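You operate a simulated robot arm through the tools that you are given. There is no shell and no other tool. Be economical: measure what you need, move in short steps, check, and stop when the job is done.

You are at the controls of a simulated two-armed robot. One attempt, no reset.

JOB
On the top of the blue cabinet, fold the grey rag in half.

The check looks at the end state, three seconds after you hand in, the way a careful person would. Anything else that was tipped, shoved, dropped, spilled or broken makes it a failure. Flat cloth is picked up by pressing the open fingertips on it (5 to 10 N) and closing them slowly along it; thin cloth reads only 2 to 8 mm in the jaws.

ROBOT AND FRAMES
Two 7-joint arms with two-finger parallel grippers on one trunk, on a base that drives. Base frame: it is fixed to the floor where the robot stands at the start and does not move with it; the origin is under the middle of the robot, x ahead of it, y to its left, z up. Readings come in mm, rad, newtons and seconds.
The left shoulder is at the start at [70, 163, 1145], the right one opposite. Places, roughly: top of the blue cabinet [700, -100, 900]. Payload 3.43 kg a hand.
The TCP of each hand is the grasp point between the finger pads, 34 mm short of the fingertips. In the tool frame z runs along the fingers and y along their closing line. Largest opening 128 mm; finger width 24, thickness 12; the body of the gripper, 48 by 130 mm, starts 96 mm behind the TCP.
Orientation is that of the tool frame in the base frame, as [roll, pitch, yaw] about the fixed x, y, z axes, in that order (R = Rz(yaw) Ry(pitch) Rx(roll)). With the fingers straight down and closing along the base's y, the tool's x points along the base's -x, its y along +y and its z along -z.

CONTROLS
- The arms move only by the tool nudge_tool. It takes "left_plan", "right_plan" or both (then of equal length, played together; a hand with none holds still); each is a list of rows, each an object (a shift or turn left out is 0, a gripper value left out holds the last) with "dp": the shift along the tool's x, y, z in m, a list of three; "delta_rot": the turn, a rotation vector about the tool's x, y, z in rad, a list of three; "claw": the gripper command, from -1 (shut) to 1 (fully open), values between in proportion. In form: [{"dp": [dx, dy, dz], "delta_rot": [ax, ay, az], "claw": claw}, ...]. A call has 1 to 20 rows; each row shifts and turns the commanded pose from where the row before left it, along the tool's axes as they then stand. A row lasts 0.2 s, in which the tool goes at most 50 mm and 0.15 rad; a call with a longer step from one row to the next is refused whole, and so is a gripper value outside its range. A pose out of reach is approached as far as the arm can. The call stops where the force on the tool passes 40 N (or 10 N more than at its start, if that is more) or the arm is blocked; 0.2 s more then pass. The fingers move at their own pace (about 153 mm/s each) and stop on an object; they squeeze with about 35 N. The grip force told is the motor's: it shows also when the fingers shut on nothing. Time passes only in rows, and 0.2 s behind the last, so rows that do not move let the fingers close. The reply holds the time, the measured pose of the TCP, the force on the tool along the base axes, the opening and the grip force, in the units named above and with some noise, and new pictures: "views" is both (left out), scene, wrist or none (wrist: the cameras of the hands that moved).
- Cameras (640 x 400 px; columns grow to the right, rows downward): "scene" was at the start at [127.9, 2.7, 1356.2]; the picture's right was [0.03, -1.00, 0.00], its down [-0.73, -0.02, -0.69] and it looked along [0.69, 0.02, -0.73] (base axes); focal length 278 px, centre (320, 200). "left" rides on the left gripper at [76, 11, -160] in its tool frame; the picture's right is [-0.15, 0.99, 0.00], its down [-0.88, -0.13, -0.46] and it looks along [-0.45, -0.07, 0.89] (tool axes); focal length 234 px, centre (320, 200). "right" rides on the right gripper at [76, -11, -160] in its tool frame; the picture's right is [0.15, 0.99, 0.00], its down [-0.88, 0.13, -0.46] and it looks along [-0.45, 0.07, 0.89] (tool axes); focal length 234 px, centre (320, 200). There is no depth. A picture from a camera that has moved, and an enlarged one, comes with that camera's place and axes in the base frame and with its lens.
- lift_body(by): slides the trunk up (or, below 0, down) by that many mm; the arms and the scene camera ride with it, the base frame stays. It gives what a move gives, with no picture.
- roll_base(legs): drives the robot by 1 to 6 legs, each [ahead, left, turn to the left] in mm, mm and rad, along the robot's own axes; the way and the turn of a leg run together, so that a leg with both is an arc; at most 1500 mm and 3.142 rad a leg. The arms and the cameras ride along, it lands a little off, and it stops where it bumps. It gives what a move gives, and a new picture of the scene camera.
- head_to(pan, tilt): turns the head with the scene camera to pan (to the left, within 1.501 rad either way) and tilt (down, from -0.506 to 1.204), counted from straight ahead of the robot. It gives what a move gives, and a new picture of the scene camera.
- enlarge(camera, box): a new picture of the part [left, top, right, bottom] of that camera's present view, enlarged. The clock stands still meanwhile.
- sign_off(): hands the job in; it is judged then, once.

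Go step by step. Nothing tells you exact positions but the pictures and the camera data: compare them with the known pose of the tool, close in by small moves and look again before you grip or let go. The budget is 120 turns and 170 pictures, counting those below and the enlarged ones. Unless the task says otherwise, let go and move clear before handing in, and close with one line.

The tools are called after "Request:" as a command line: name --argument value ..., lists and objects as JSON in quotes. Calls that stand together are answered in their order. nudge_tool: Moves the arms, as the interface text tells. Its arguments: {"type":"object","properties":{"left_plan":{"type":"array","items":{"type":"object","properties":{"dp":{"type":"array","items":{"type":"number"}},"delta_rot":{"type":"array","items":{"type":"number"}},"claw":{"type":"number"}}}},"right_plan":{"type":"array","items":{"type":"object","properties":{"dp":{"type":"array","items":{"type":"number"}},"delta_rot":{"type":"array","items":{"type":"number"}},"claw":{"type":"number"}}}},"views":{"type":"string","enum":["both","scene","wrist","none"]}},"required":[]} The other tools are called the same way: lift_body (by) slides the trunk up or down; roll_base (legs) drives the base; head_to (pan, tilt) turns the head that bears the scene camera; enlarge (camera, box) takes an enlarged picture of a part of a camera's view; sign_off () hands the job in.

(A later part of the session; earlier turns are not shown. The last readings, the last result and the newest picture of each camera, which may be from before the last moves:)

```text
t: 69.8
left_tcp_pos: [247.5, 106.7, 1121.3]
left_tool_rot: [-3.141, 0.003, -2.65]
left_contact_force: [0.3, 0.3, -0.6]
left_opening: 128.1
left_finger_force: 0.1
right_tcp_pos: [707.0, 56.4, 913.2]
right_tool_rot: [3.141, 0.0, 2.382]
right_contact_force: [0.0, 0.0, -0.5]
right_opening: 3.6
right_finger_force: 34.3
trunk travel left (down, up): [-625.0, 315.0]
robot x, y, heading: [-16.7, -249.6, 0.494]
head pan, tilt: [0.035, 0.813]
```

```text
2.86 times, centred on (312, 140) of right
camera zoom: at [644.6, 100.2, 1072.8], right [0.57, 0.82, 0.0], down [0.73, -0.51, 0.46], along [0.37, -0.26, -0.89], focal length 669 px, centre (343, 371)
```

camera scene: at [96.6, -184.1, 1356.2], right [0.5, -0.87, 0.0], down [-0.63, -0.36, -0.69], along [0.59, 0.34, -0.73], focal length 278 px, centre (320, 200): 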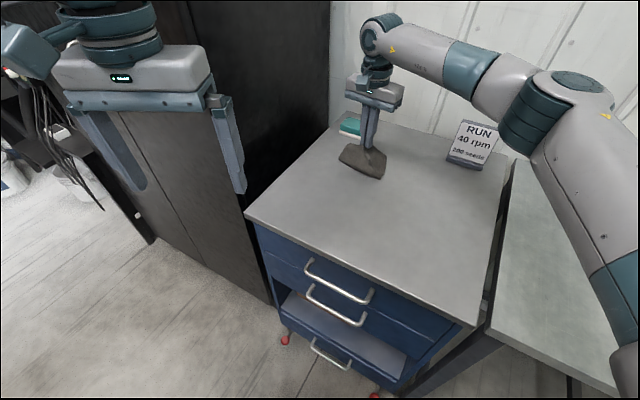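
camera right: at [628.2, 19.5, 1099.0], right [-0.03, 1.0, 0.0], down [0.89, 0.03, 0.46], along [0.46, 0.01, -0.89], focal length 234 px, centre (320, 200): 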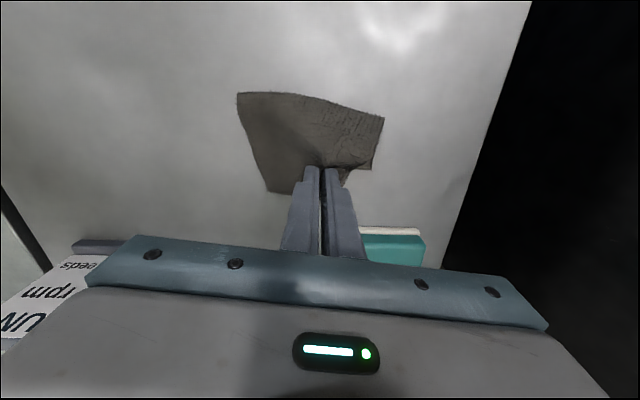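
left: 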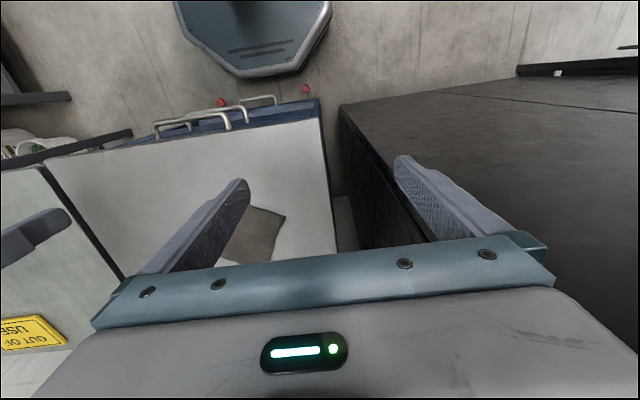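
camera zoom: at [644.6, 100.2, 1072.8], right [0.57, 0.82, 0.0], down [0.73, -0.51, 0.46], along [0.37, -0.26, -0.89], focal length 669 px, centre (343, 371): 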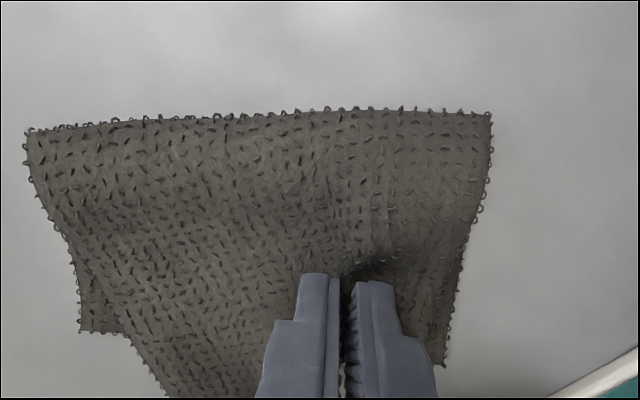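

L now sits on T. I'll lower the last bit, release, rise straight up and look.

Request:
nudge_tool --right_plan '[{"dp": [0, 0, 0.007]}, {}, {"claw": -0.9}, {"claw": -0.8}, {"claw": -0.7}, {}, {"dp": [0, 0, -0.02]}, {"dp": [0, 0, -0.04]}, {"dp": [0, 0, -0.045]}, {}]' --views "wrist"

Request:
enlarge --camera "scene" --box '[324, 130, 404, 190]'

Request:
enlarge --camera "right" --box '[200, 70, 424, 210]'

```text
t: 72.0
left_tcp_pos: [248.9, 106.9, 1119.7]
left_tool_rot: [-3.14, 0.0, -2.65]
left_contact_force: [-0.2, -0.3, 0.1]
left_opening: 128.2
left_finger_force: 0.0
right_tcp_pos: [708.2, 58.1, 1009.6]
right_tool_rot: [-3.14, 0.0, 2.382]
right_contact_force: [-0.4, 0.0, -0.4]
right_opening: 19.3
right_finger_force: 0.1
trunk travel left (down, up): [-625.0, 315.0]
robot x, y, heading: [-12.0, -247.9, 0.493]
head pan, tilt: [0.035, 0.813]
camera right: at [646.1, 102.1, 1170.6], right [0.57, 0.82, 0.0], down [0.73, -0.51, 0.46], along [0.37, -0.26, -0.89], focal length 234 px, centre (320, 200)
```

right: 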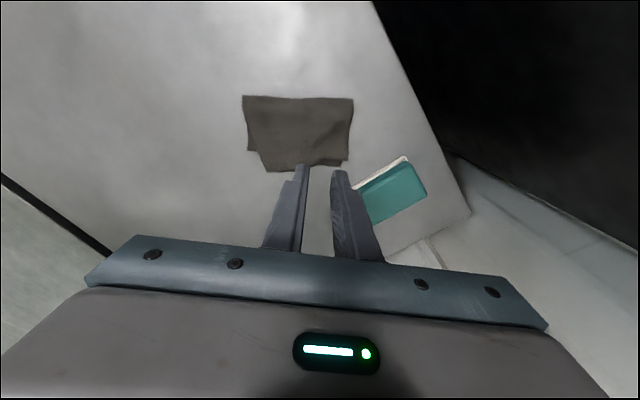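

```text
6.67 times, centred on (364, 160) of scene
camera zoom: at [97.4, -184.0, 1356.1], right [0.5, -0.87, 0.0], down [-0.63, -0.36, -0.69], along [0.59, 0.34, -0.73], focal length 1855 px, centre (27, 467)
```

zoom: 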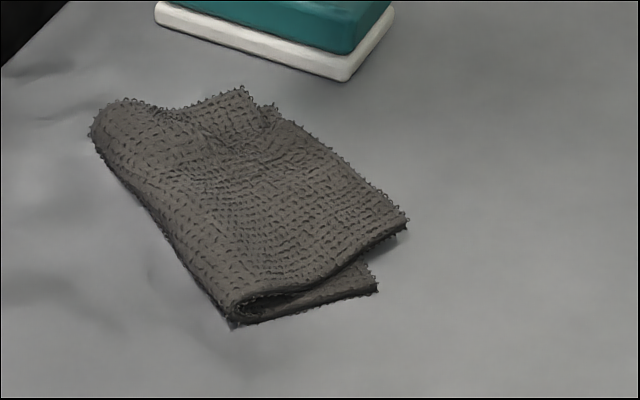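

```text
2.86 times, centred on (312, 140) of right
camera zoom: at [646.1, 102.1, 1170.6], right [0.57, 0.82, 0.0], down [0.73, -0.51, 0.46], along [0.37, -0.26, -0.89], focal length 669 px, centre (343, 371)
```

zoom: 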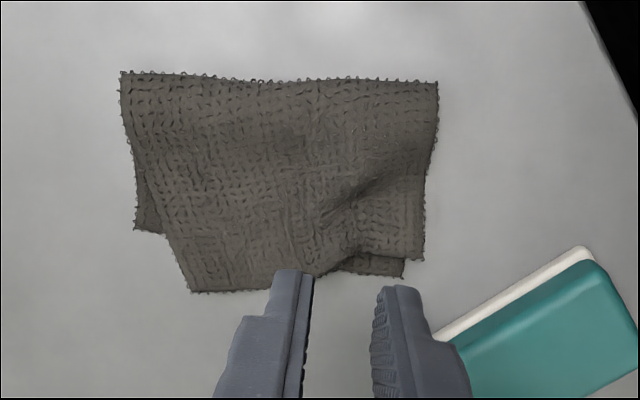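

Close now: L is about 12 mm off T, and B (695,-21) should move to R (658,-25). I'll grip the near edge beside B, in the way that worked before.

Request:
nudge_tool --right_plan '[{"delta_rot": [0, 0, -0.135], "claw": -0.46}, {"delta_rot": [0, 0, -0.135]}, {"dp": [-0.005, -0.023, 0]}, {"dp": [-0.005, -0.023, 0]}, {"dp": [0, 0, 0.04]}, {"dp": [0, 0, 0.035]}, {"dp": [0, 0, 0.022]}, {}]' --views "none"

Request:
enlarge --camera "scene" --box '[324, 130, 404, 190]'

Request:
enlarge --camera "right" --box '[200, 70, 424, 210]'

```text
t: 73.8
left_tcp_pos: [246.3, 107.5, 1120.2]
left_tool_rot: [-3.14, 0.002, -2.65]
left_contact_force: [-0.5, 0.2, 0.5]
left_opening: 127.8
left_finger_force: 0.1
right_tcp_pos: [693.0, 12.1, 914.2]
right_tool_rot: [-3.141, 0.0, 2.654]
right_contact_force: [-0.2, -0.5, -0.5]
right_opening: 34.8
right_finger_force: 0.0
trunk travel left (down, up): [-625.0, 315.0]
robot x, y, heading: [-11.6, -249.0, 0.496]
head pan, tilt: [0.035, 0.813]
```

```text
6.67 times, centred on (364, 160) of scene
camera zoom: at [96.5, -183.9, 1356.2], right [0.5, -0.87, 0.0], down [-0.63, -0.36, -0.69], along [0.59, 0.34, -0.73], focal length 1855 px, centre (27, 467)
```

zoom: 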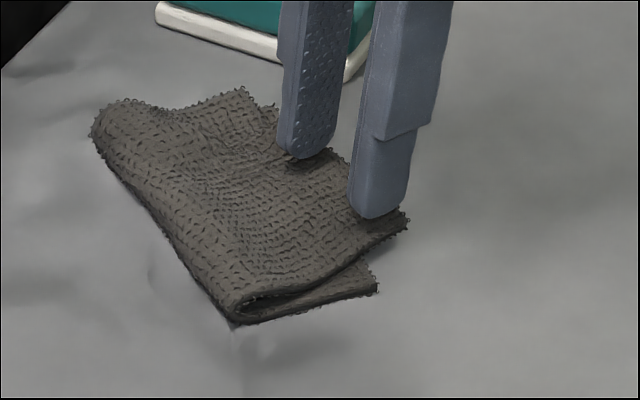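

```text
2.86 times, centred on (312, 140) of right
camera zoom: at [622.0, 37.2, 1074.6], right [0.34, 0.94, 0.0], down [0.84, -0.3, 0.46], along [0.43, -0.15, -0.89], focal length 669 px, centre (343, 371)
```

zoom: 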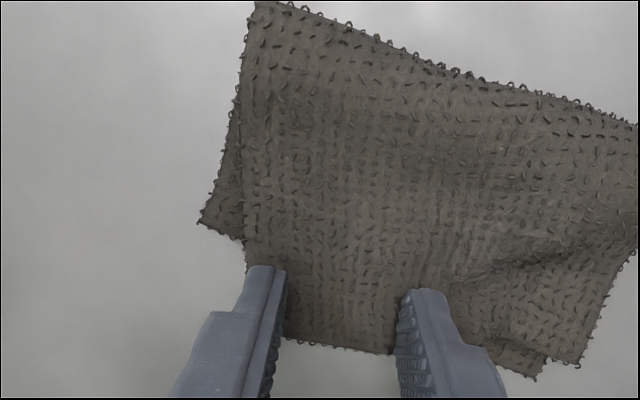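

The placement is right. I'll nudge 4 mm inward and press down.

Request:
nudge_tool --right_plan '[{"dp": [0.004, 0, 0.006]}, {"dp": [0, 0, 0.006]}, {"dp": [0, 0, 0.003]}, {}, {}]' --views "none"

```text
t: 75.0
left_tcp_pos: [247.6, 107.4, 1119.4]
left_tool_rot: [-3.139, 0.003, -2.647]
left_contact_force: [0.6, -0.7, 0.2]
left_opening: 127.9
left_finger_force: 0.1
right_tcp_pos: [689.5, 15.6, 900.0]
right_tool_rot: [3.14, 0.0, 2.652]
right_contact_force: [1.7, 0.7, 8.6]
right_opening: 34.5
right_finger_force: 0.1
trunk travel left (down, up): [-625.0, 315.0]
robot x, y, heading: [-16.4, -249.7, 0.497]
head pan, tilt: [0.035, 0.813]
```

Request:
nudge_tool --right_plan '[{"dp": [0, 0, 0.0008], "claw": -0.5}, {"claw": -0.54}, {"claw": -0.58}, {"claw": -0.62}, {"claw": -0.66}, {"claw": -0.7}, {"claw": -0.74}, {"claw": -0.78}, {"claw": -0.82}, {"claw": -0.86}, {"claw": -0.9}, {"claw": -0.95}, {"claw": -1}, {}, {}]' --views "none"

Request:
enlarge --camera "scene" --box '[324, 130, 404, 190]'

```text
t: 78.2
left_tcp_pos: [245.5, 106.8, 1120.2]
left_tool_rot: [-3.139, 0.002, -2.648]
left_contact_force: [0.4, 0.6, 0.7]
left_opening: 128.2
left_finger_force: 0.1
right_tcp_pos: [687.5, 13.2, 900.6]
right_tool_rot: [3.14, 0.0, 2.653]
right_contact_force: [0.6, 1.3, 15.3]
right_opening: 4.1
right_finger_force: 35.0
trunk travel left (down, up): [-625.0, 315.0]
robot x, y, heading: [-15.4, -249.4, 0.491]
head pan, tilt: [0.035, 0.813]
```

```text
6.67 times, centred on (364, 160) of scene
camera zoom: at [94.7, -184.6, 1356.4], right [0.5, -0.86, 0.0], down [-0.63, -0.36, -0.69], along [0.6, 0.34, -0.73], focal length 1855 px, centre (27, 467)
```

zoom: 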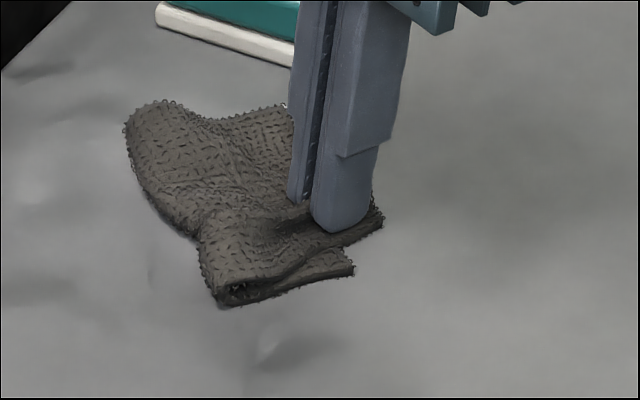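

Gripped at 4.1 mm, though the whole rag buckled a bit. I'll lift and inspect.

Request:
nudge_tool --right_plan '[{"dp": [0.001, 0, -0.01]}, {"dp": [0.002, 0, -0.012]}, {"dp": [0.003, 0, -0.014]}, {}]' --views "none"

Request:
enlarge --camera "scene" --box '[324, 130, 404, 190]'

Request:
enlarge --camera "right" --box '[200, 70, 424, 210]'

```text
t: 79.2
left_tcp_pos: [246.6, 108.0, 1118.7]
left_tool_rot: [-3.14, 0.001, -2.649]
left_contact_force: [0.9, 1.1, 0.0]
left_opening: 127.8
left_finger_force: 0.0
right_tcp_pos: [684.0, 15.9, 933.7]
right_tool_rot: [3.142, 0.002, 2.652]
right_contact_force: [0.7, 0.4, -0.4]
right_opening: 4.1
right_finger_force: 35.1
trunk travel left (down, up): [-625.0, 315.0]
robot x, y, heading: [-16.8, -245.1, 0.49]
head pan, tilt: [0.035, 0.813]
```

```text
6.67 times, centred on (364, 160) of scene
camera zoom: at [96.8, -183.9, 1356.1], right [0.5, -0.86, 0.0], down [-0.63, -0.36, -0.69], along [0.59, 0.34, -0.73], focal length 1855 px, centre (27, 467)
```

zoom: 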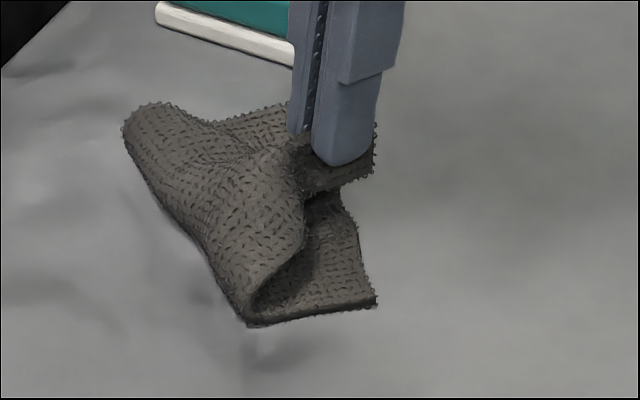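

```text
2.86 times, centred on (312, 140) of right
camera zoom: at [613.6, 41.1, 1094.9], right [0.34, 0.94, 0.0], down [0.84, -0.3, 0.46], along [0.43, -0.15, -0.89], focal length 669 px, centre (343, 371)
```

zoom: 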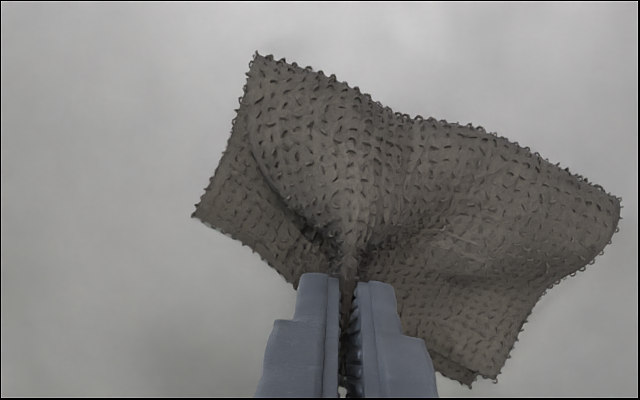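

Only the upper layer is held. R is at about (651,-26) and T at (748,47), so I move the hold to about (664,6), turning clockwise to match, then lower.

Request:
nudge_tool --right_plan '[{"dp": [0.003, -0.005, -0.004], "delta_rot": [0, 0, 0.08]}, {"dp": [0.003, -0.005, 0], "delta_rot": [0, 0, 0.08]}, {"dp": [0.003, -0.005, 0.004], "delta_rot": [0, 0, 0.08]}, {"dp": [0.0025, -0.004, 0.008], "delta_rot": [0, 0, 0.08]}, {"dp": [0, 0, 0.01]}, {}]' --views "none"

Request:
enlarge --camera "scene" --box '[324, 130, 404, 190]'

Request:
enlarge --camera "right" --box '[200, 70, 424, 210]'

```text
t: 80.6
left_tcp_pos: [246.7, 106.0, 1119.9]
left_tool_rot: [-3.14, 0.0, -2.649]
left_contact_force: [1.0, -0.6, -1.2]
left_opening: 127.9
left_finger_force: 0.0
right_tcp_pos: [664.5, 7.0, 916.3]
right_tool_rot: [3.142, 0.0, 2.332]
right_contact_force: [-0.1, 0.2, 0.3]
right_opening: 4.1
right_finger_force: 34.9
trunk travel left (down, up): [-625.0, 315.0]
robot x, y, heading: [-13.6, -247.4, 0.491]
head pan, tilt: [0.035, 0.813]
```

```text
6.67 times, centred on (364, 160) of scene
camera zoom: at [96.4, -184.0, 1356.2], right [0.5, -0.86, 0.0], down [-0.63, -0.36, -0.69], along [0.59, 0.34, -0.73], focal length 1855 px, centre (27, 467)
```

zoom: 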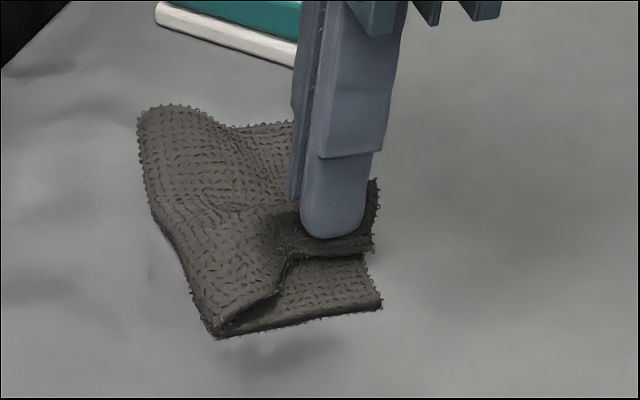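

```text
2.86 times, centred on (312, 140) of right
camera zoom: at [605.2, 53.4, 1076.2], right [0.61, 0.79, 0.0], down [0.7, -0.55, 0.46], along [0.36, -0.28, -0.89], focal length 669 px, centre (343, 371)
```

zoom: 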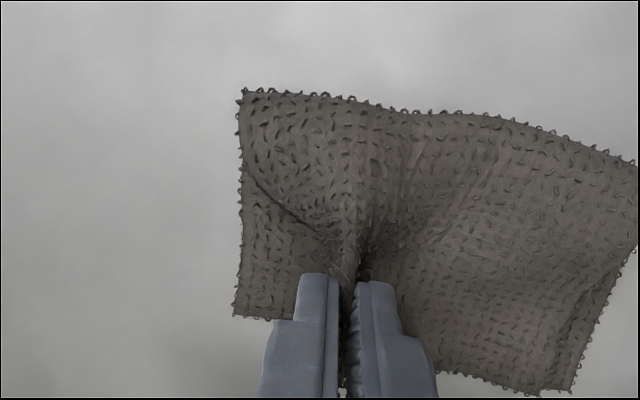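

Allowing for height, B is within about 8 mm of R. I'll shift slightly toward R, lower and release.

Request:
nudge_tool --right_plan '[{"dp": [0, -0.005, 0.004]}, {"dp": [0, -0.003, 0.006]}, {"dp": [0, 0, 0.002]}, {}, {"claw": -0.9}, {"claw": -0.8}, {"claw": -0.7}, {}, {"dp": [0, 0, -0.02]}, {"dp": [0, 0, -0.04]}, {"dp": [0, 0, -0.045]}, {}]' --views "none"

Request:
enlarge --camera "scene" --box '[324, 130, 404, 190]'

Request:
enlarge --camera "right" --box '[200, 70, 424, 210]'

```text
t: 83.2
left_tcp_pos: [247.9, 106.7, 1120.3]
left_tool_rot: [-3.139, 0.0, -2.65]
left_contact_force: [1.0, 0.8, -0.8]
left_opening: 128.2
left_finger_force: 0.1
right_tcp_pos: [658.5, 4.3, 1009.3]
right_tool_rot: [-3.14, 0.0, 2.334]
right_contact_force: [0.3, -0.3, 0.3]
right_opening: 19.1
right_finger_force: 0.0
trunk travel left (down, up): [-625.0, 315.0]
robot x, y, heading: [-13.6, -250.2, 0.493]
head pan, tilt: [0.035, 0.813]
```

```text
6.67 times, centred on (364, 160) of scene
camera zoom: at [97.3, -183.9, 1356.1], right [0.5, -0.87, 0.0], down [-0.63, -0.36, -0.69], along [0.59, 0.34, -0.73], focal length 1855 px, centre (27, 467)
```

zoom: 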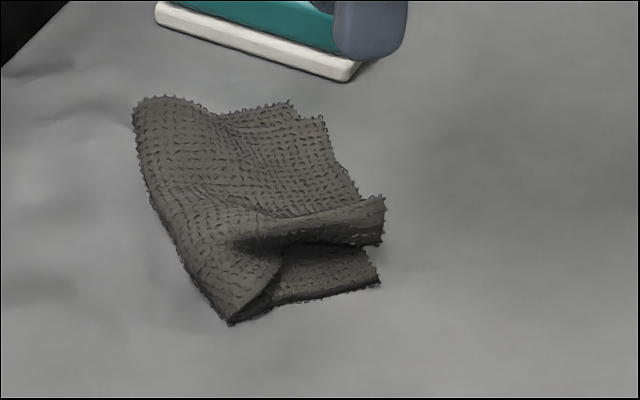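

```text
2.86 times, centred on (312, 140) of right
camera zoom: at [598.7, 50.9, 1168.9], right [0.61, 0.79, 0.0], down [0.7, -0.55, 0.46], along [0.36, -0.28, -0.89], focal length 669 px, centre (343, 371)
```

zoom: 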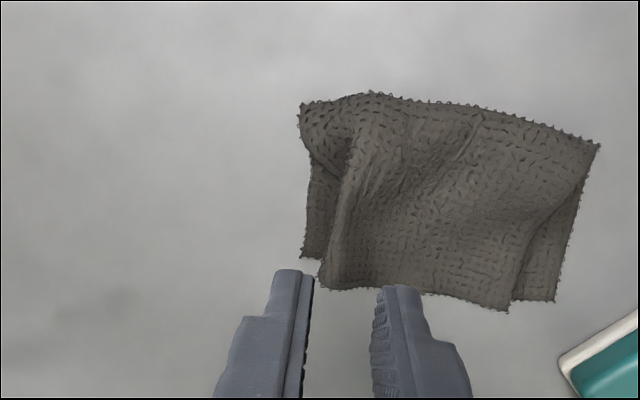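

The upper layer is in place except for a ridge left by the pinch near B. I'll put the closed fingertips on the ridge and open them under light pressure, which spreads B towards R and L towards T.

Request:
nudge_tool --right_plan '[{"dp": [-0.0125, 0.0025, 0], "claw": -1}, {"dp": [0, 0, 0.035]}, {"dp": [0, 0, 0.03]}, {"dp": [0, 0, 0.025]}, {"dp": [0, 0, 0.01]}, {"dp": [0, 0, 0.004]}, {}]' --views "none"

Request:
enlarge --camera "scene" --box '[324, 130, 404, 190]'

```text
t: 84.8
left_tcp_pos: [247.5, 105.8, 1119.9]
left_tool_rot: [-3.14, 0.002, -2.65]
left_contact_force: [-0.6, -0.3, -0.5]
left_opening: 127.9
left_finger_force: 0.0
right_tcp_pos: [669.7, -4.4, 905.1]
right_tool_rot: [-3.141, 0.001, 2.332]
right_contact_force: [0.3, 0.6, 1.7]
right_opening: 0.0
right_finger_force: 33.5
trunk travel left (down, up): [-625.0, 315.0]
robot x, y, heading: [-15.9, -249.0, 0.489]
head pan, tilt: [0.035, 0.813]
```

```text
6.67 times, centred on (364, 160) of scene
camera zoom: at [96.5, -183.9, 1356.2], right [0.5, -0.87, 0.0], down [-0.63, -0.36, -0.69], along [0.59, 0.34, -0.73], focal length 1855 px, centre (27, 467)
```

zoom: 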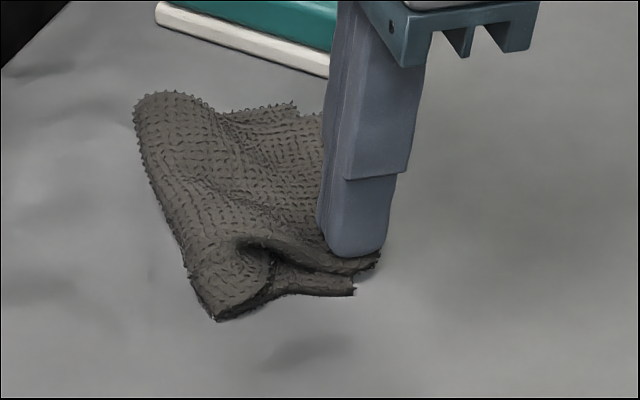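

Request:
nudge_tool --right_plan '[{"dp": [0, 0, 0.002]}, {"dp": [0, 0, 0.001]}, {}, {}]' --views "none"

```text
t: 85.8
left_tcp_pos: [247.4, 107.6, 1118.7]
left_tool_rot: [-3.141, 0.002, -2.649]
left_contact_force: [-0.6, 0.5, 0.1]
left_opening: 127.9
left_finger_force: 0.0
right_tcp_pos: [669.6, -3.8, 901.8]
right_tool_rot: [3.141, -0.001, 2.335]
right_contact_force: [0.3, 0.9, 4.2]
right_opening: 0.1
right_finger_force: 33.4
trunk travel left (down, up): [-625.0, 315.0]
robot x, y, heading: [-15.5, -246.1, 0.492]
head pan, tilt: [0.035, 0.813]
```

Contact is 4 N and light. I open slowly to spread the ridge.

Request:
nudge_tool --right_plan '[{"claw": -0.93}, {"claw": -0.86}, {"claw": -0.79}, {"claw": -0.72}, {"claw": -0.65}, {"claw": -0.58}, {"claw": -0.51}, {"claw": -0.44}, {"claw": -0.37}, {"claw": -0.3}, {"claw": -0.25}, {}, {"dp": [0, 0, -0.01]}, {"dp": [0, 0, -0.04]}, {"dp": [0, 0, -0.045]}, {}]' --views "none"

Request:
enlarge --camera "scene" --box '[324, 130, 404, 190]'

Request:
enlarge --camera "right" --box '[200, 70, 424, 210]'

```text
t: 89.2
left_tcp_pos: [248.1, 106.5, 1120.3]
left_tool_rot: [-3.139, 0.0, -2.65]
left_contact_force: [-0.2, -0.3, 0.7]
left_opening: 127.9
left_finger_force: 0.0
right_tcp_pos: [672.2, -4.4, 996.9]
right_tool_rot: [-3.139, -0.002, 2.334]
right_contact_force: [-0.4, -0.2, 0.8]
right_opening: 48.1
right_finger_force: 0.0
trunk travel left (down, up): [-625.0, 315.0]
robot x, y, heading: [-14.2, -248.3, 0.492]
head pan, tilt: [0.035, 0.813]
```

```text
6.67 times, centred on (364, 160) of scene
camera zoom: at [97.3, -183.9, 1356.1], right [0.5, -0.87, 0.0], down [-0.63, -0.36, -0.69], along [0.59, 0.34, -0.73], focal length 1855 px, centre (27, 467)
```

zoom: 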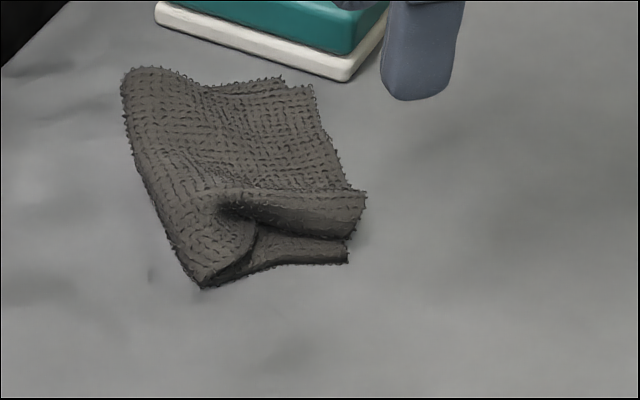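

```text
2.86 times, centred on (312, 140) of right
camera zoom: at [611.6, 42.1, 1157.2], right [0.61, 0.79, 0.0], down [0.7, -0.55, 0.46], along [0.36, -0.28, -0.89], focal length 669 px, centre (343, 371)
```

zoom: 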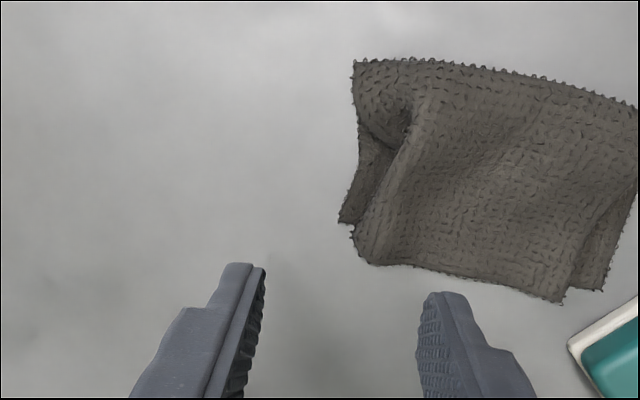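

The rag slid and the ridge stayed: B's strip, about 22 mm, stands like a small wall. I'll straddle that wall and pinch it directly, then pull it outward to lay it flat.

Request:
nudge_tool --right_plan '[{"dp": [0.0077, 0.0099, 0], "claw": -0.4}, {"dp": [0, 0, 0.035]}, {"dp": [0, 0, 0.035]}, {"dp": [0, 0, 0.012]}, {}]' --views "none"

Request:
enlarge --camera "scene" --box '[324, 130, 404, 190]'

Request:
enlarge --camera "right" --box '[200, 70, 424, 210]'

```text
t: 90.4
left_tcp_pos: [246.1, 106.6, 1120.4]
left_tool_rot: [-3.141, -0.002, -2.651]
left_contact_force: [-0.6, 0.2, -0.2]
left_opening: 127.9
left_finger_force: 0.0
right_tcp_pos: [671.7, 7.7, 913.7]
right_tool_rot: [-3.141, -0.001, 2.332]
right_contact_force: [-0.7, -0.4, -0.3]
right_opening: 38.7
right_finger_force: 0.2
trunk travel left (down, up): [-625.0, 315.0]
robot x, y, heading: [-12.8, -244.9, 0.491]
head pan, tilt: [0.035, 0.813]
```

```text
6.67 times, centred on (364, 160) of scene
camera zoom: at [96.7, -184.1, 1356.2], right [0.5, -0.86, 0.0], down [-0.63, -0.36, -0.69], along [0.59, 0.34, -0.73], focal length 1855 px, centre (27, 467)
```

zoom: 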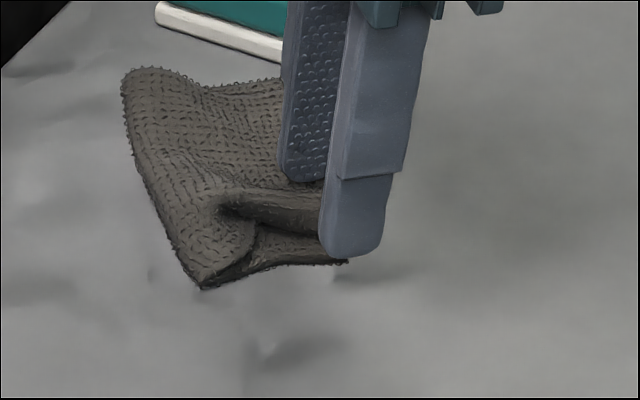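

```text
2.86 times, centred on (312, 140) of right
camera zoom: at [612.4, 54.4, 1074.1], right [0.61, 0.79, 0.0], down [0.7, -0.55, 0.46], along [0.36, -0.28, -0.89], focal length 669 px, centre (343, 371)
```

zoom: 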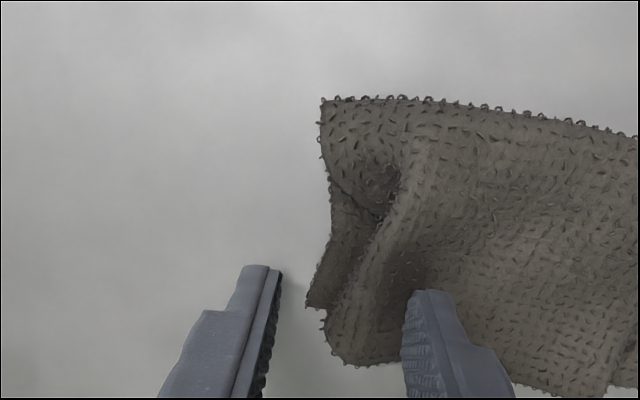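

The ridge is between the fingers. I'll go 6 mm further in, lower to just above the lower layer, and close.

Request:
nudge_tool --right_plan '[{"dp": [0.006, 0.002, 0.004]}, {"dp": [0, 0, 0.005]}, {}, {"claw": -0.6}, {"claw": -0.75}, {"claw": -0.85}, {"claw": -1}, {}, {}]' --views "none"

Request:
enlarge --camera "scene" --box '[324, 130, 404, 190]'

Request:
enlarge --camera "right" --box '[200, 70, 424, 210]'

```text
t: 92.4
left_tcp_pos: [247.4, 107.4, 1120.2]
left_tool_rot: [-3.139, 0.001, -2.648]
left_contact_force: [-1.1, -0.6, -0.8]
left_opening: 128.0
left_finger_force: 0.0
right_tcp_pos: [667.7, 14.6, 906.0]
right_tool_rot: [-3.141, -0.001, 2.334]
right_contact_force: [-0.2, 0.4, 0.7]
right_opening: 3.8
right_finger_force: 34.6
trunk travel left (down, up): [-625.0, 315.0]
robot x, y, heading: [-15.8, -247.9, 0.488]
head pan, tilt: [0.035, 0.813]
```

```text
6.67 times, centred on (364, 160) of scene
camera zoom: at [96.4, -183.9, 1356.2], right [0.5, -0.86, 0.0], down [-0.63, -0.36, -0.69], along [0.59, 0.34, -0.73], focal length 1855 px, centre (27, 467)
```

zoom: 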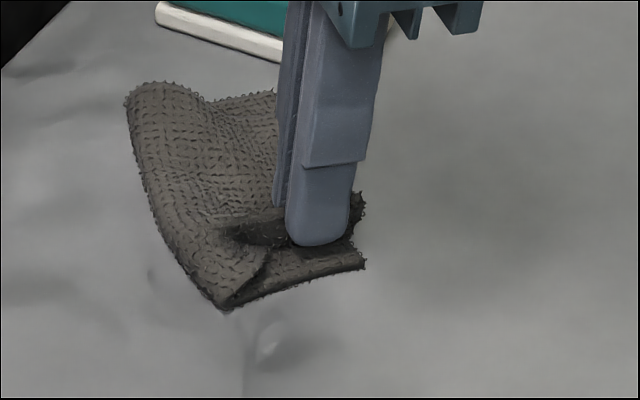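

```text
2.86 times, centred on (312, 140) of right
camera zoom: at [609.2, 60.6, 1066.3], right [0.61, 0.79, 0.0], down [0.7, -0.55, 0.46], along [0.36, -0.28, -0.89], focal length 669 px, centre (343, 371)
```

zoom: 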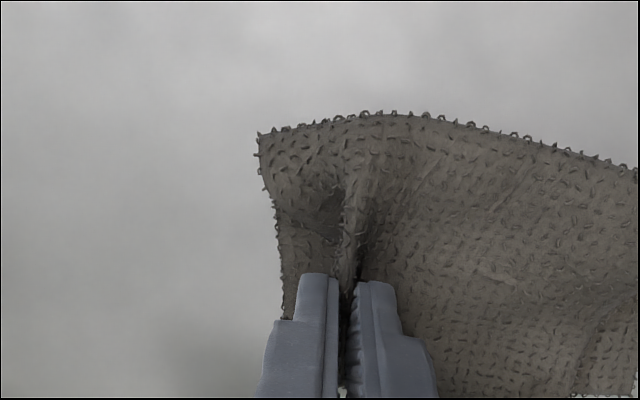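

The ridge is gripped at 3.8 mm. I'll lift it and pull it outward (toward R), then look at how the strip hangs.

Request:
nudge_tool --right_plan '[{"dp": [0, 0, -0.012]}, {"dp": [0, -0.003, -0.012]}, {"dp": [0, -0.006, -0.006]}, {"dp": [0, -0.006, 0]}, {}]' --views "none"

Request:
enlarge --camera "scene" --box '[324, 130, 404, 190]'

Request:
enlarge --camera "right" --box '[200, 70, 424, 210]'

```text
t: 93.6
left_tcp_pos: [246.6, 107.9, 1119.5]
left_tool_rot: [-3.139, 0.0, -2.65]
left_contact_force: [-0.5, 0.5, 0.1]
left_opening: 127.9
left_finger_force: 0.0
right_tcp_pos: [656.4, 3.9, 936.1]
right_tool_rot: [-3.141, 0.001, 2.334]
right_contact_force: [-0.2, 0.9, 0.9]
right_opening: 4.2
right_finger_force: 34.8
trunk travel left (down, up): [-625.0, 315.0]
robot x, y, heading: [-15.9, -250.1, 0.495]
head pan, tilt: [0.035, 0.813]
```

```text
6.67 times, centred on (364, 160) of scene
camera zoom: at [96.6, -183.7, 1356.2], right [0.5, -0.86, 0.0], down [-0.63, -0.36, -0.69], along [0.59, 0.34, -0.73], focal length 1855 px, centre (27, 467)
```

zoom: 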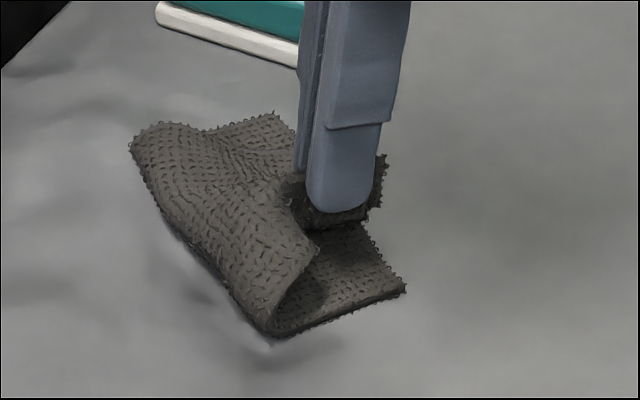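

```text
2.86 times, centred on (312, 140) of right
camera zoom: at [597.6, 49.7, 1096.0], right [0.61, 0.79, 0.0], down [0.7, -0.55, 0.46], along [0.36, -0.28, -0.89], focal length 669 px, centre (343, 371)
```

zoom: 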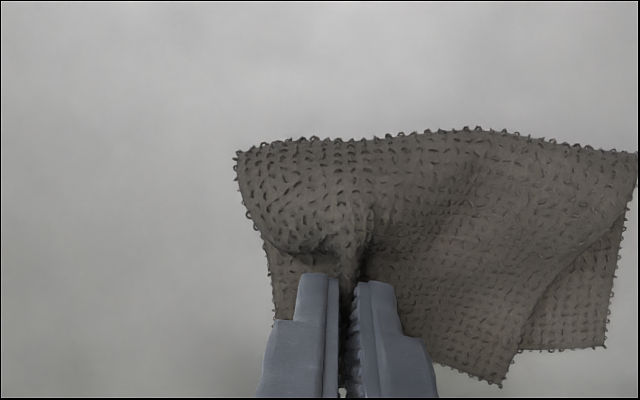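

The strip hangs below the grip. I'll carry it out past R, lower until it touches, then move back inward while lowering so that the strip lays outward, and release.

Request:
nudge_tool --right_plan '[{"dp": [-0.005, -0.009, 0]}, {"dp": [-0.005, -0.009, 0.003]}, {"dp": [-0.004, -0.009, 0.006]}, {"dp": [0, -0.003, 0.006]}, {"dp": [0, 0.004, 0.005]}, {"dp": [0, 0.005, 0.005]}, {"dp": [0, 0.004, 0.005]}, {}]' --views "none"

Request:
enlarge --camera "scene" --box '[324, 130, 404, 190]'

Request:
enlarge --camera "right" --box '[200, 70, 424, 210]'

```text
t: 95.4
left_tcp_pos: [248.3, 106.6, 1120.7]
left_tool_rot: [-3.139, 0.001, -2.651]
left_contact_force: [-1.3, -0.9, 0.1]
left_opening: 127.9
left_finger_force: 0.1
right_tcp_pos: [655.9, -18.7, 905.4]
right_tool_rot: [3.139, 0.0, 2.334]
right_contact_force: [-1.1, -0.9, 1.0]
right_opening: 4.0
right_finger_force: 35.1
trunk travel left (down, up): [-625.0, 315.0]
robot x, y, heading: [-12.8, -251.3, 0.494]
head pan, tilt: [0.035, 0.813]
```

```text
6.67 times, centred on (364, 160) of scene
camera zoom: at [96.4, -184.0, 1356.2], right [0.5, -0.87, 0.0], down [-0.63, -0.36, -0.69], along [0.59, 0.34, -0.73], focal length 1855 px, centre (27, 467)
```

zoom: 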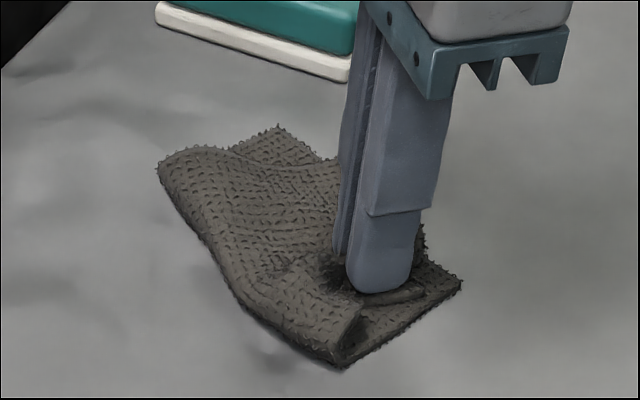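

```text
2.86 times, centred on (312, 140) of right
camera zoom: at [595.9, 27.9, 1065.5], right [0.61, 0.79, 0.0], down [0.7, -0.55, 0.46], along [0.36, -0.28, -0.89], focal length 669 px, centre (343, 371)
```

zoom: 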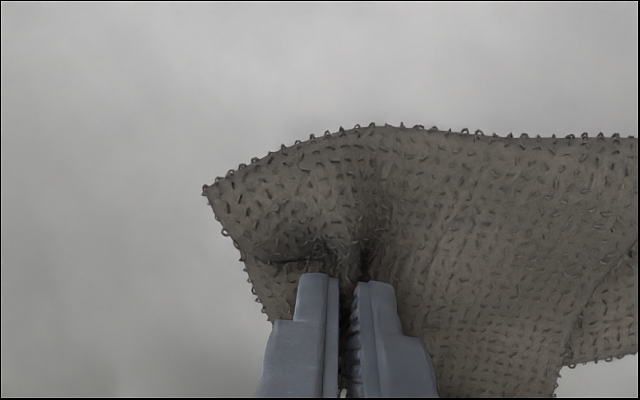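

I release slowly here and look.

Request:
nudge_tool --right_plan '[{"claw": -0.92}, {"claw": -0.85}, {"claw": -0.75}, {"claw": -0.65}, {}, {"dp": [0, 0, -0.02]}, {"dp": [0, 0, -0.04]}, {"dp": [0, 0, -0.045]}, {}]' --views "none"

Request:
enlarge --camera "scene" --box '[324, 130, 404, 190]'

Request:
enlarge --camera "right" --box '[200, 70, 424, 210]'

```text
t: 97.4
left_tcp_pos: [248.6, 107.5, 1120.0]
left_tool_rot: [-3.139, 0.001, -2.65]
left_contact_force: [-0.3, -0.4, -0.4]
left_opening: 128.0
left_finger_force: 0.0
right_tcp_pos: [656.1, -21.0, 1010.0]
right_tool_rot: [-3.14, -0.001, 2.334]
right_contact_force: [1.0, 0.3, -0.1]
right_opening: 22.3
right_finger_force: 0.1
trunk travel left (down, up): [-625.0, 315.0]
robot x, y, heading: [-14.1, -246.1, 0.491]
head pan, tilt: [0.035, 0.813]
```

```text
6.67 times, centred on (364, 160) of scene
camera zoom: at [97.2, -183.8, 1356.1], right [0.5, -0.87, 0.0], down [-0.63, -0.36, -0.69], along [0.59, 0.34, -0.73], focal length 1855 px, centre (27, 467)
```

zoom: 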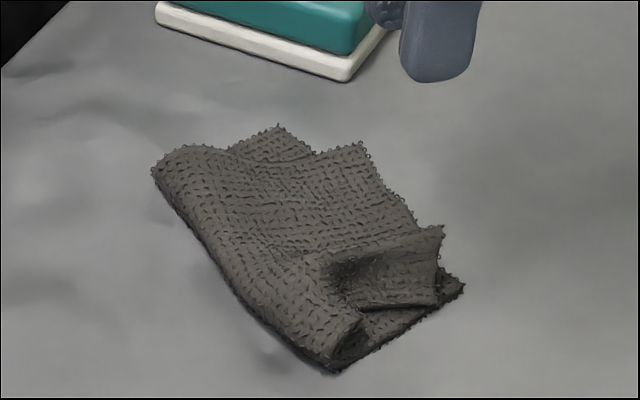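

```text
2.86 times, centred on (312, 140) of right
camera zoom: at [597.3, 26.2, 1170.3], right [0.61, 0.79, 0.0], down [0.7, -0.55, 0.46], along [0.36, -0.28, -0.89], focal length 669 px, centre (343, 371)
```

zoom: 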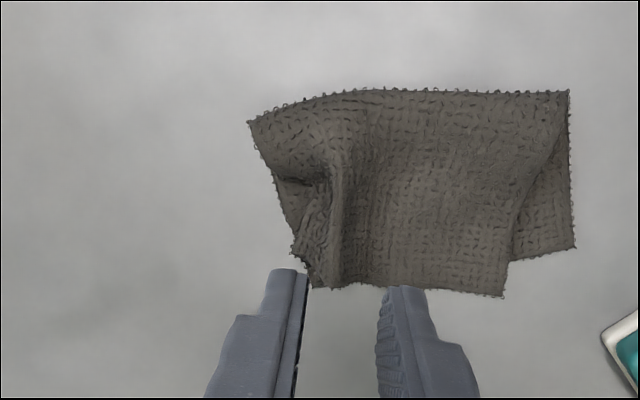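

The B side is mostly down but slightly bunched, while L at (735,17) should go to T at (736,57). Pulling L will also take up the bunch, so I'll grip corner L along its diagonal.

Request:
nudge_tool --right_plan '[{"delta_rot": [0, 0, 0.12], "claw": -0.59}, {"delta_rot": [0, 0, 0.12]}, {"delta_rot": [0, 0, 0.12]}, {"delta_rot": [0, 0, 0.12]}, {"dp": [0.0111, 0.0298, 0]}, {"dp": [0.0111, 0.0298, 0]}, {"dp": [0, 0, 0.04]}, {"dp": [0, 0, 0.04]}, {"dp": [0, 0, 0.015]}, {}]' --views "none"

Request:
enlarge --camera "scene" --box '[324, 130, 404, 190]'

Request:
enlarge --camera "right" --box '[200, 70, 424, 210]'

```text
t: 99.6
left_tcp_pos: [246.9, 106.3, 1120.2]
left_tool_rot: [-3.14, -0.001, -2.65]
left_contact_force: [-0.1, -0.4, 1.0]
left_opening: 128.0
left_finger_force: 0.0
right_tcp_pos: [706.8, 19.2, 916.1]
right_tool_rot: [3.142, 0.0, 1.854]
right_contact_force: [0.0, 0.8, 0.1]
right_opening: 26.3
right_finger_force: 0.1
trunk travel left (down, up): [-625.0, 315.0]
robot x, y, heading: [-18.5, -247.2, 0.49]
head pan, tilt: [0.035, 0.813]
```

```text
6.67 times, centred on (364, 160) of scene
camera zoom: at [96.7, -184.0, 1356.2], right [0.5, -0.86, 0.0], down [-0.63, -0.36, -0.69], along [0.59, 0.34, -0.73], focal length 1855 px, centre (27, 467)
```

zoom: 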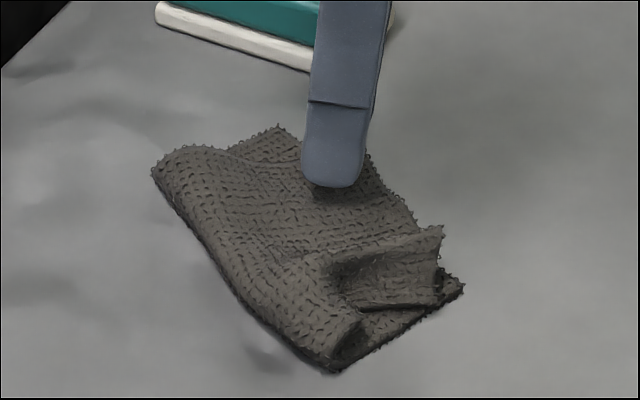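

```text
2.86 times, centred on (312, 140) of right
camera zoom: at [676.2, 88.7, 1076.0], right [0.91, 0.42, 0.0], down [0.37, -0.81, 0.46], along [0.19, -0.41, -0.89], focal length 669 px, centre (343, 371)
```

zoom: 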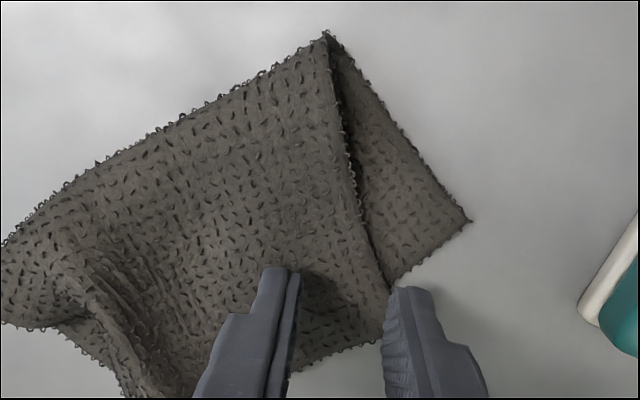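

L is really at (728,11), so I correct the position by a few mm and press down.

Request:
nudge_tool --right_plan '[{"dp": [-0.006, -0.005, 0.004]}, {"dp": [0, 0, 0.006]}, {"dp": [0, 0, 0.004]}, {}, {}]' --views "none"

```text
t: 100.8
left_tcp_pos: [247.3, 107.0, 1119.9]
left_tool_rot: [-3.14, 0.001, -2.648]
left_contact_force: [0.0, -0.7, -0.1]
left_opening: 127.8
left_finger_force: 0.1
right_tcp_pos: [702.1, 11.5, 901.7]
right_tool_rot: [3.142, -0.001, 1.851]
right_contact_force: [-0.1, 0.4, 1.7]
right_opening: 25.9
right_finger_force: 0.0
trunk travel left (down, up): [-625.0, 315.0]
robot x, y, heading: [-17.8, -245.1, 0.496]
head pan, tilt: [0.035, 0.813]
```

Request:
nudge_tool --right_plan '[{"dp": [0, 0, 0.002]}, {"dp": [0, 0, 0.0007]}, {}, {}]' --views "none"

Request:
enlarge --camera "right" --box '[200, 70, 424, 210]'

```text
t: 101.8
left_tcp_pos: [247.3, 106.7, 1120.6]
left_tool_rot: [-3.14, 0.002, -2.65]
left_contact_force: [0.0, -0.3, -0.3]
left_opening: 128.3
left_finger_force: 0.0
right_tcp_pos: [702.0, 12.7, 900.4]
right_tool_rot: [3.14, 0.001, 1.852]
right_contact_force: [1.4, 0.7, 9.1]
right_opening: 25.7
right_finger_force: 0.0
trunk travel left (down, up): [-625.0, 315.0]
robot x, y, heading: [-14.0, -250.3, 0.494]
head pan, tilt: [0.035, 0.813]
```

```text
2.86 times, centred on (312, 140) of right
camera zoom: at [671.7, 80.6, 1060.3], right [0.91, 0.42, 0.0], down [0.37, -0.81, 0.46], along [0.19, -0.41, -0.89], focal length 669 px, centre (343, 371)
```

zoom: 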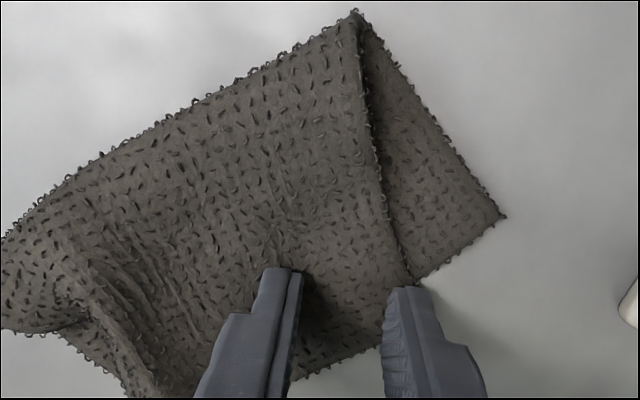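

Request:
nudge_tool --right_plan '[{"dp": [0, 0, 0.0005], "claw": -0.63}, {"claw": -0.67}, {"claw": -0.71}, {"claw": -0.75}, {"claw": -0.79}, {"claw": -0.83}, {"claw": -0.87}, {"claw": -0.91}, {"claw": -0.95}, {"claw": -1}, {}, {}, {"dp": [0, 0, -0.01]}, {"dp": [0, 0, -0.012]}, {}]' --views "none"

Request:
enlarge --camera "scene" --box '[324, 130, 404, 190]'

Request:
enlarge --camera "right" --box '[200, 70, 424, 210]'

```text
t: 105.0
left_tcp_pos: [247.1, 108.2, 1120.1]
left_tool_rot: [-3.139, 0.0, -2.648]
left_contact_force: [-0.6, -0.4, -0.2]
left_opening: 127.9
left_finger_force: 0.1
right_tcp_pos: [703.4, 12.5, 920.2]
right_tool_rot: [-3.141, -0.001, 1.853]
right_contact_force: [0.5, 0.0, -0.5]
right_opening: 3.6
right_finger_force: 35.5
trunk travel left (down, up): [-625.0, 315.0]
robot x, y, heading: [-15.5, -249.0, 0.492]
head pan, tilt: [0.035, 0.813]
```

```text
6.67 times, centred on (364, 160) of scene
camera zoom: at [97.1, -183.7, 1356.1], right [0.5, -0.86, 0.0], down [-0.63, -0.36, -0.69], along [0.59, 0.34, -0.73], focal length 1855 px, centre (27, 467)
```

zoom: 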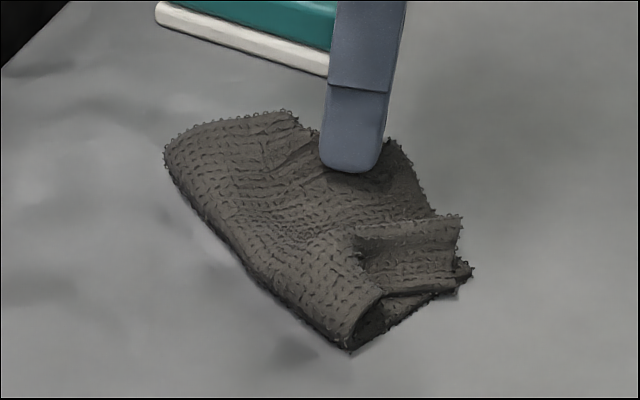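

```text
2.86 times, centred on (312, 140) of right
camera zoom: at [672.8, 81.4, 1080.4], right [0.91, 0.42, 0.0], down [0.37, -0.81, 0.46], along [0.19, -0.41, -0.89], focal length 669 px, centre (343, 371)
```

zoom: 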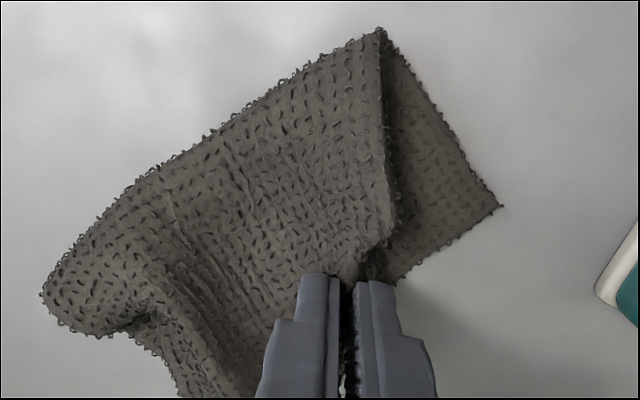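

Gripped. I'll pull L over to T (hold at about (722,55)), which should also draw out the bunch at B.

Request:
nudge_tool --right_plan '[{"dp": [0.007, 0.006, -0.006]}, {"dp": [0.007, 0.006, -0.004]}, {"dp": [0.007, 0.006, 0]}, {"dp": [0.007, 0.006, 0.002]}, {"dp": [0.007, 0.006, 0.006]}, {}]' --views "none"

Request:
enlarge --camera "scene" --box '[324, 130, 404, 190]'

Request:
enlarge --camera "right" --box '[160, 70, 384, 210]'

```text
t: 106.4
left_tcp_pos: [246.0, 105.9, 1119.6]
left_tool_rot: [-3.141, 0.002, -2.65]
left_contact_force: [-0.1, 0.3, 0.1]
left_opening: 128.2
left_finger_force: 0.0
right_tcp_pos: [723.0, 53.6, 923.0]
right_tool_rot: [3.141, -0.001, 1.853]
right_contact_force: [-0.5, -0.2, -0.1]
right_opening: 3.5
right_finger_force: 34.8
trunk travel left (down, up): [-625.0, 315.0]
robot x, y, heading: [-16.1, -249.5, 0.49]
head pan, tilt: [0.035, 0.813]
```

```text
6.67 times, centred on (364, 160) of scene
camera zoom: at [96.6, -184.3, 1356.2], right [0.5, -0.87, 0.0], down [-0.63, -0.36, -0.69], along [0.59, 0.34, -0.73], focal length 1855 px, centre (27, 467)
```

zoom: 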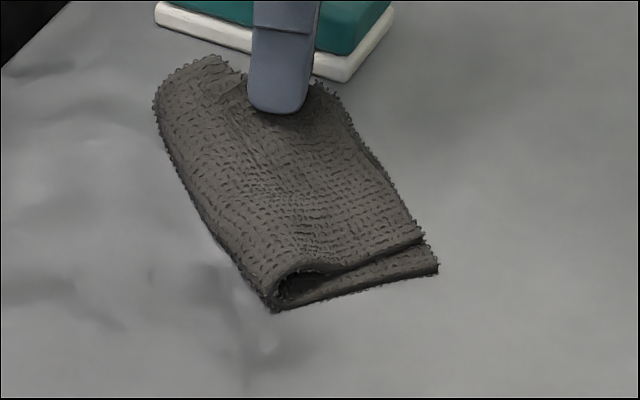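

```text
2.86 times, centred on (272, 140) of right
camera zoom: at [691.9, 122.5, 1082.6], right [0.91, 0.42, 0.0], down [0.37, -0.81, 0.46], along [0.19, -0.41, -0.89], focal length 669 px, centre (457, 371)
```

zoom: 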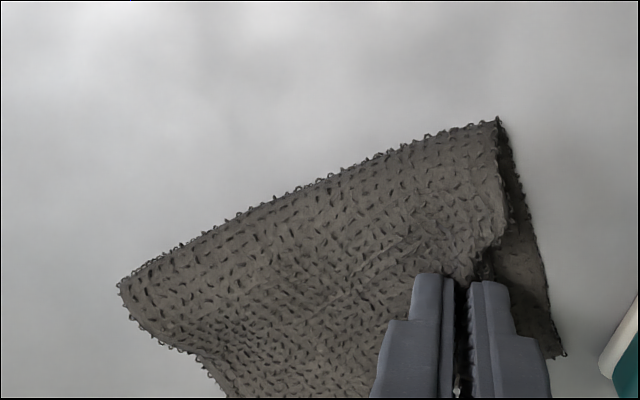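

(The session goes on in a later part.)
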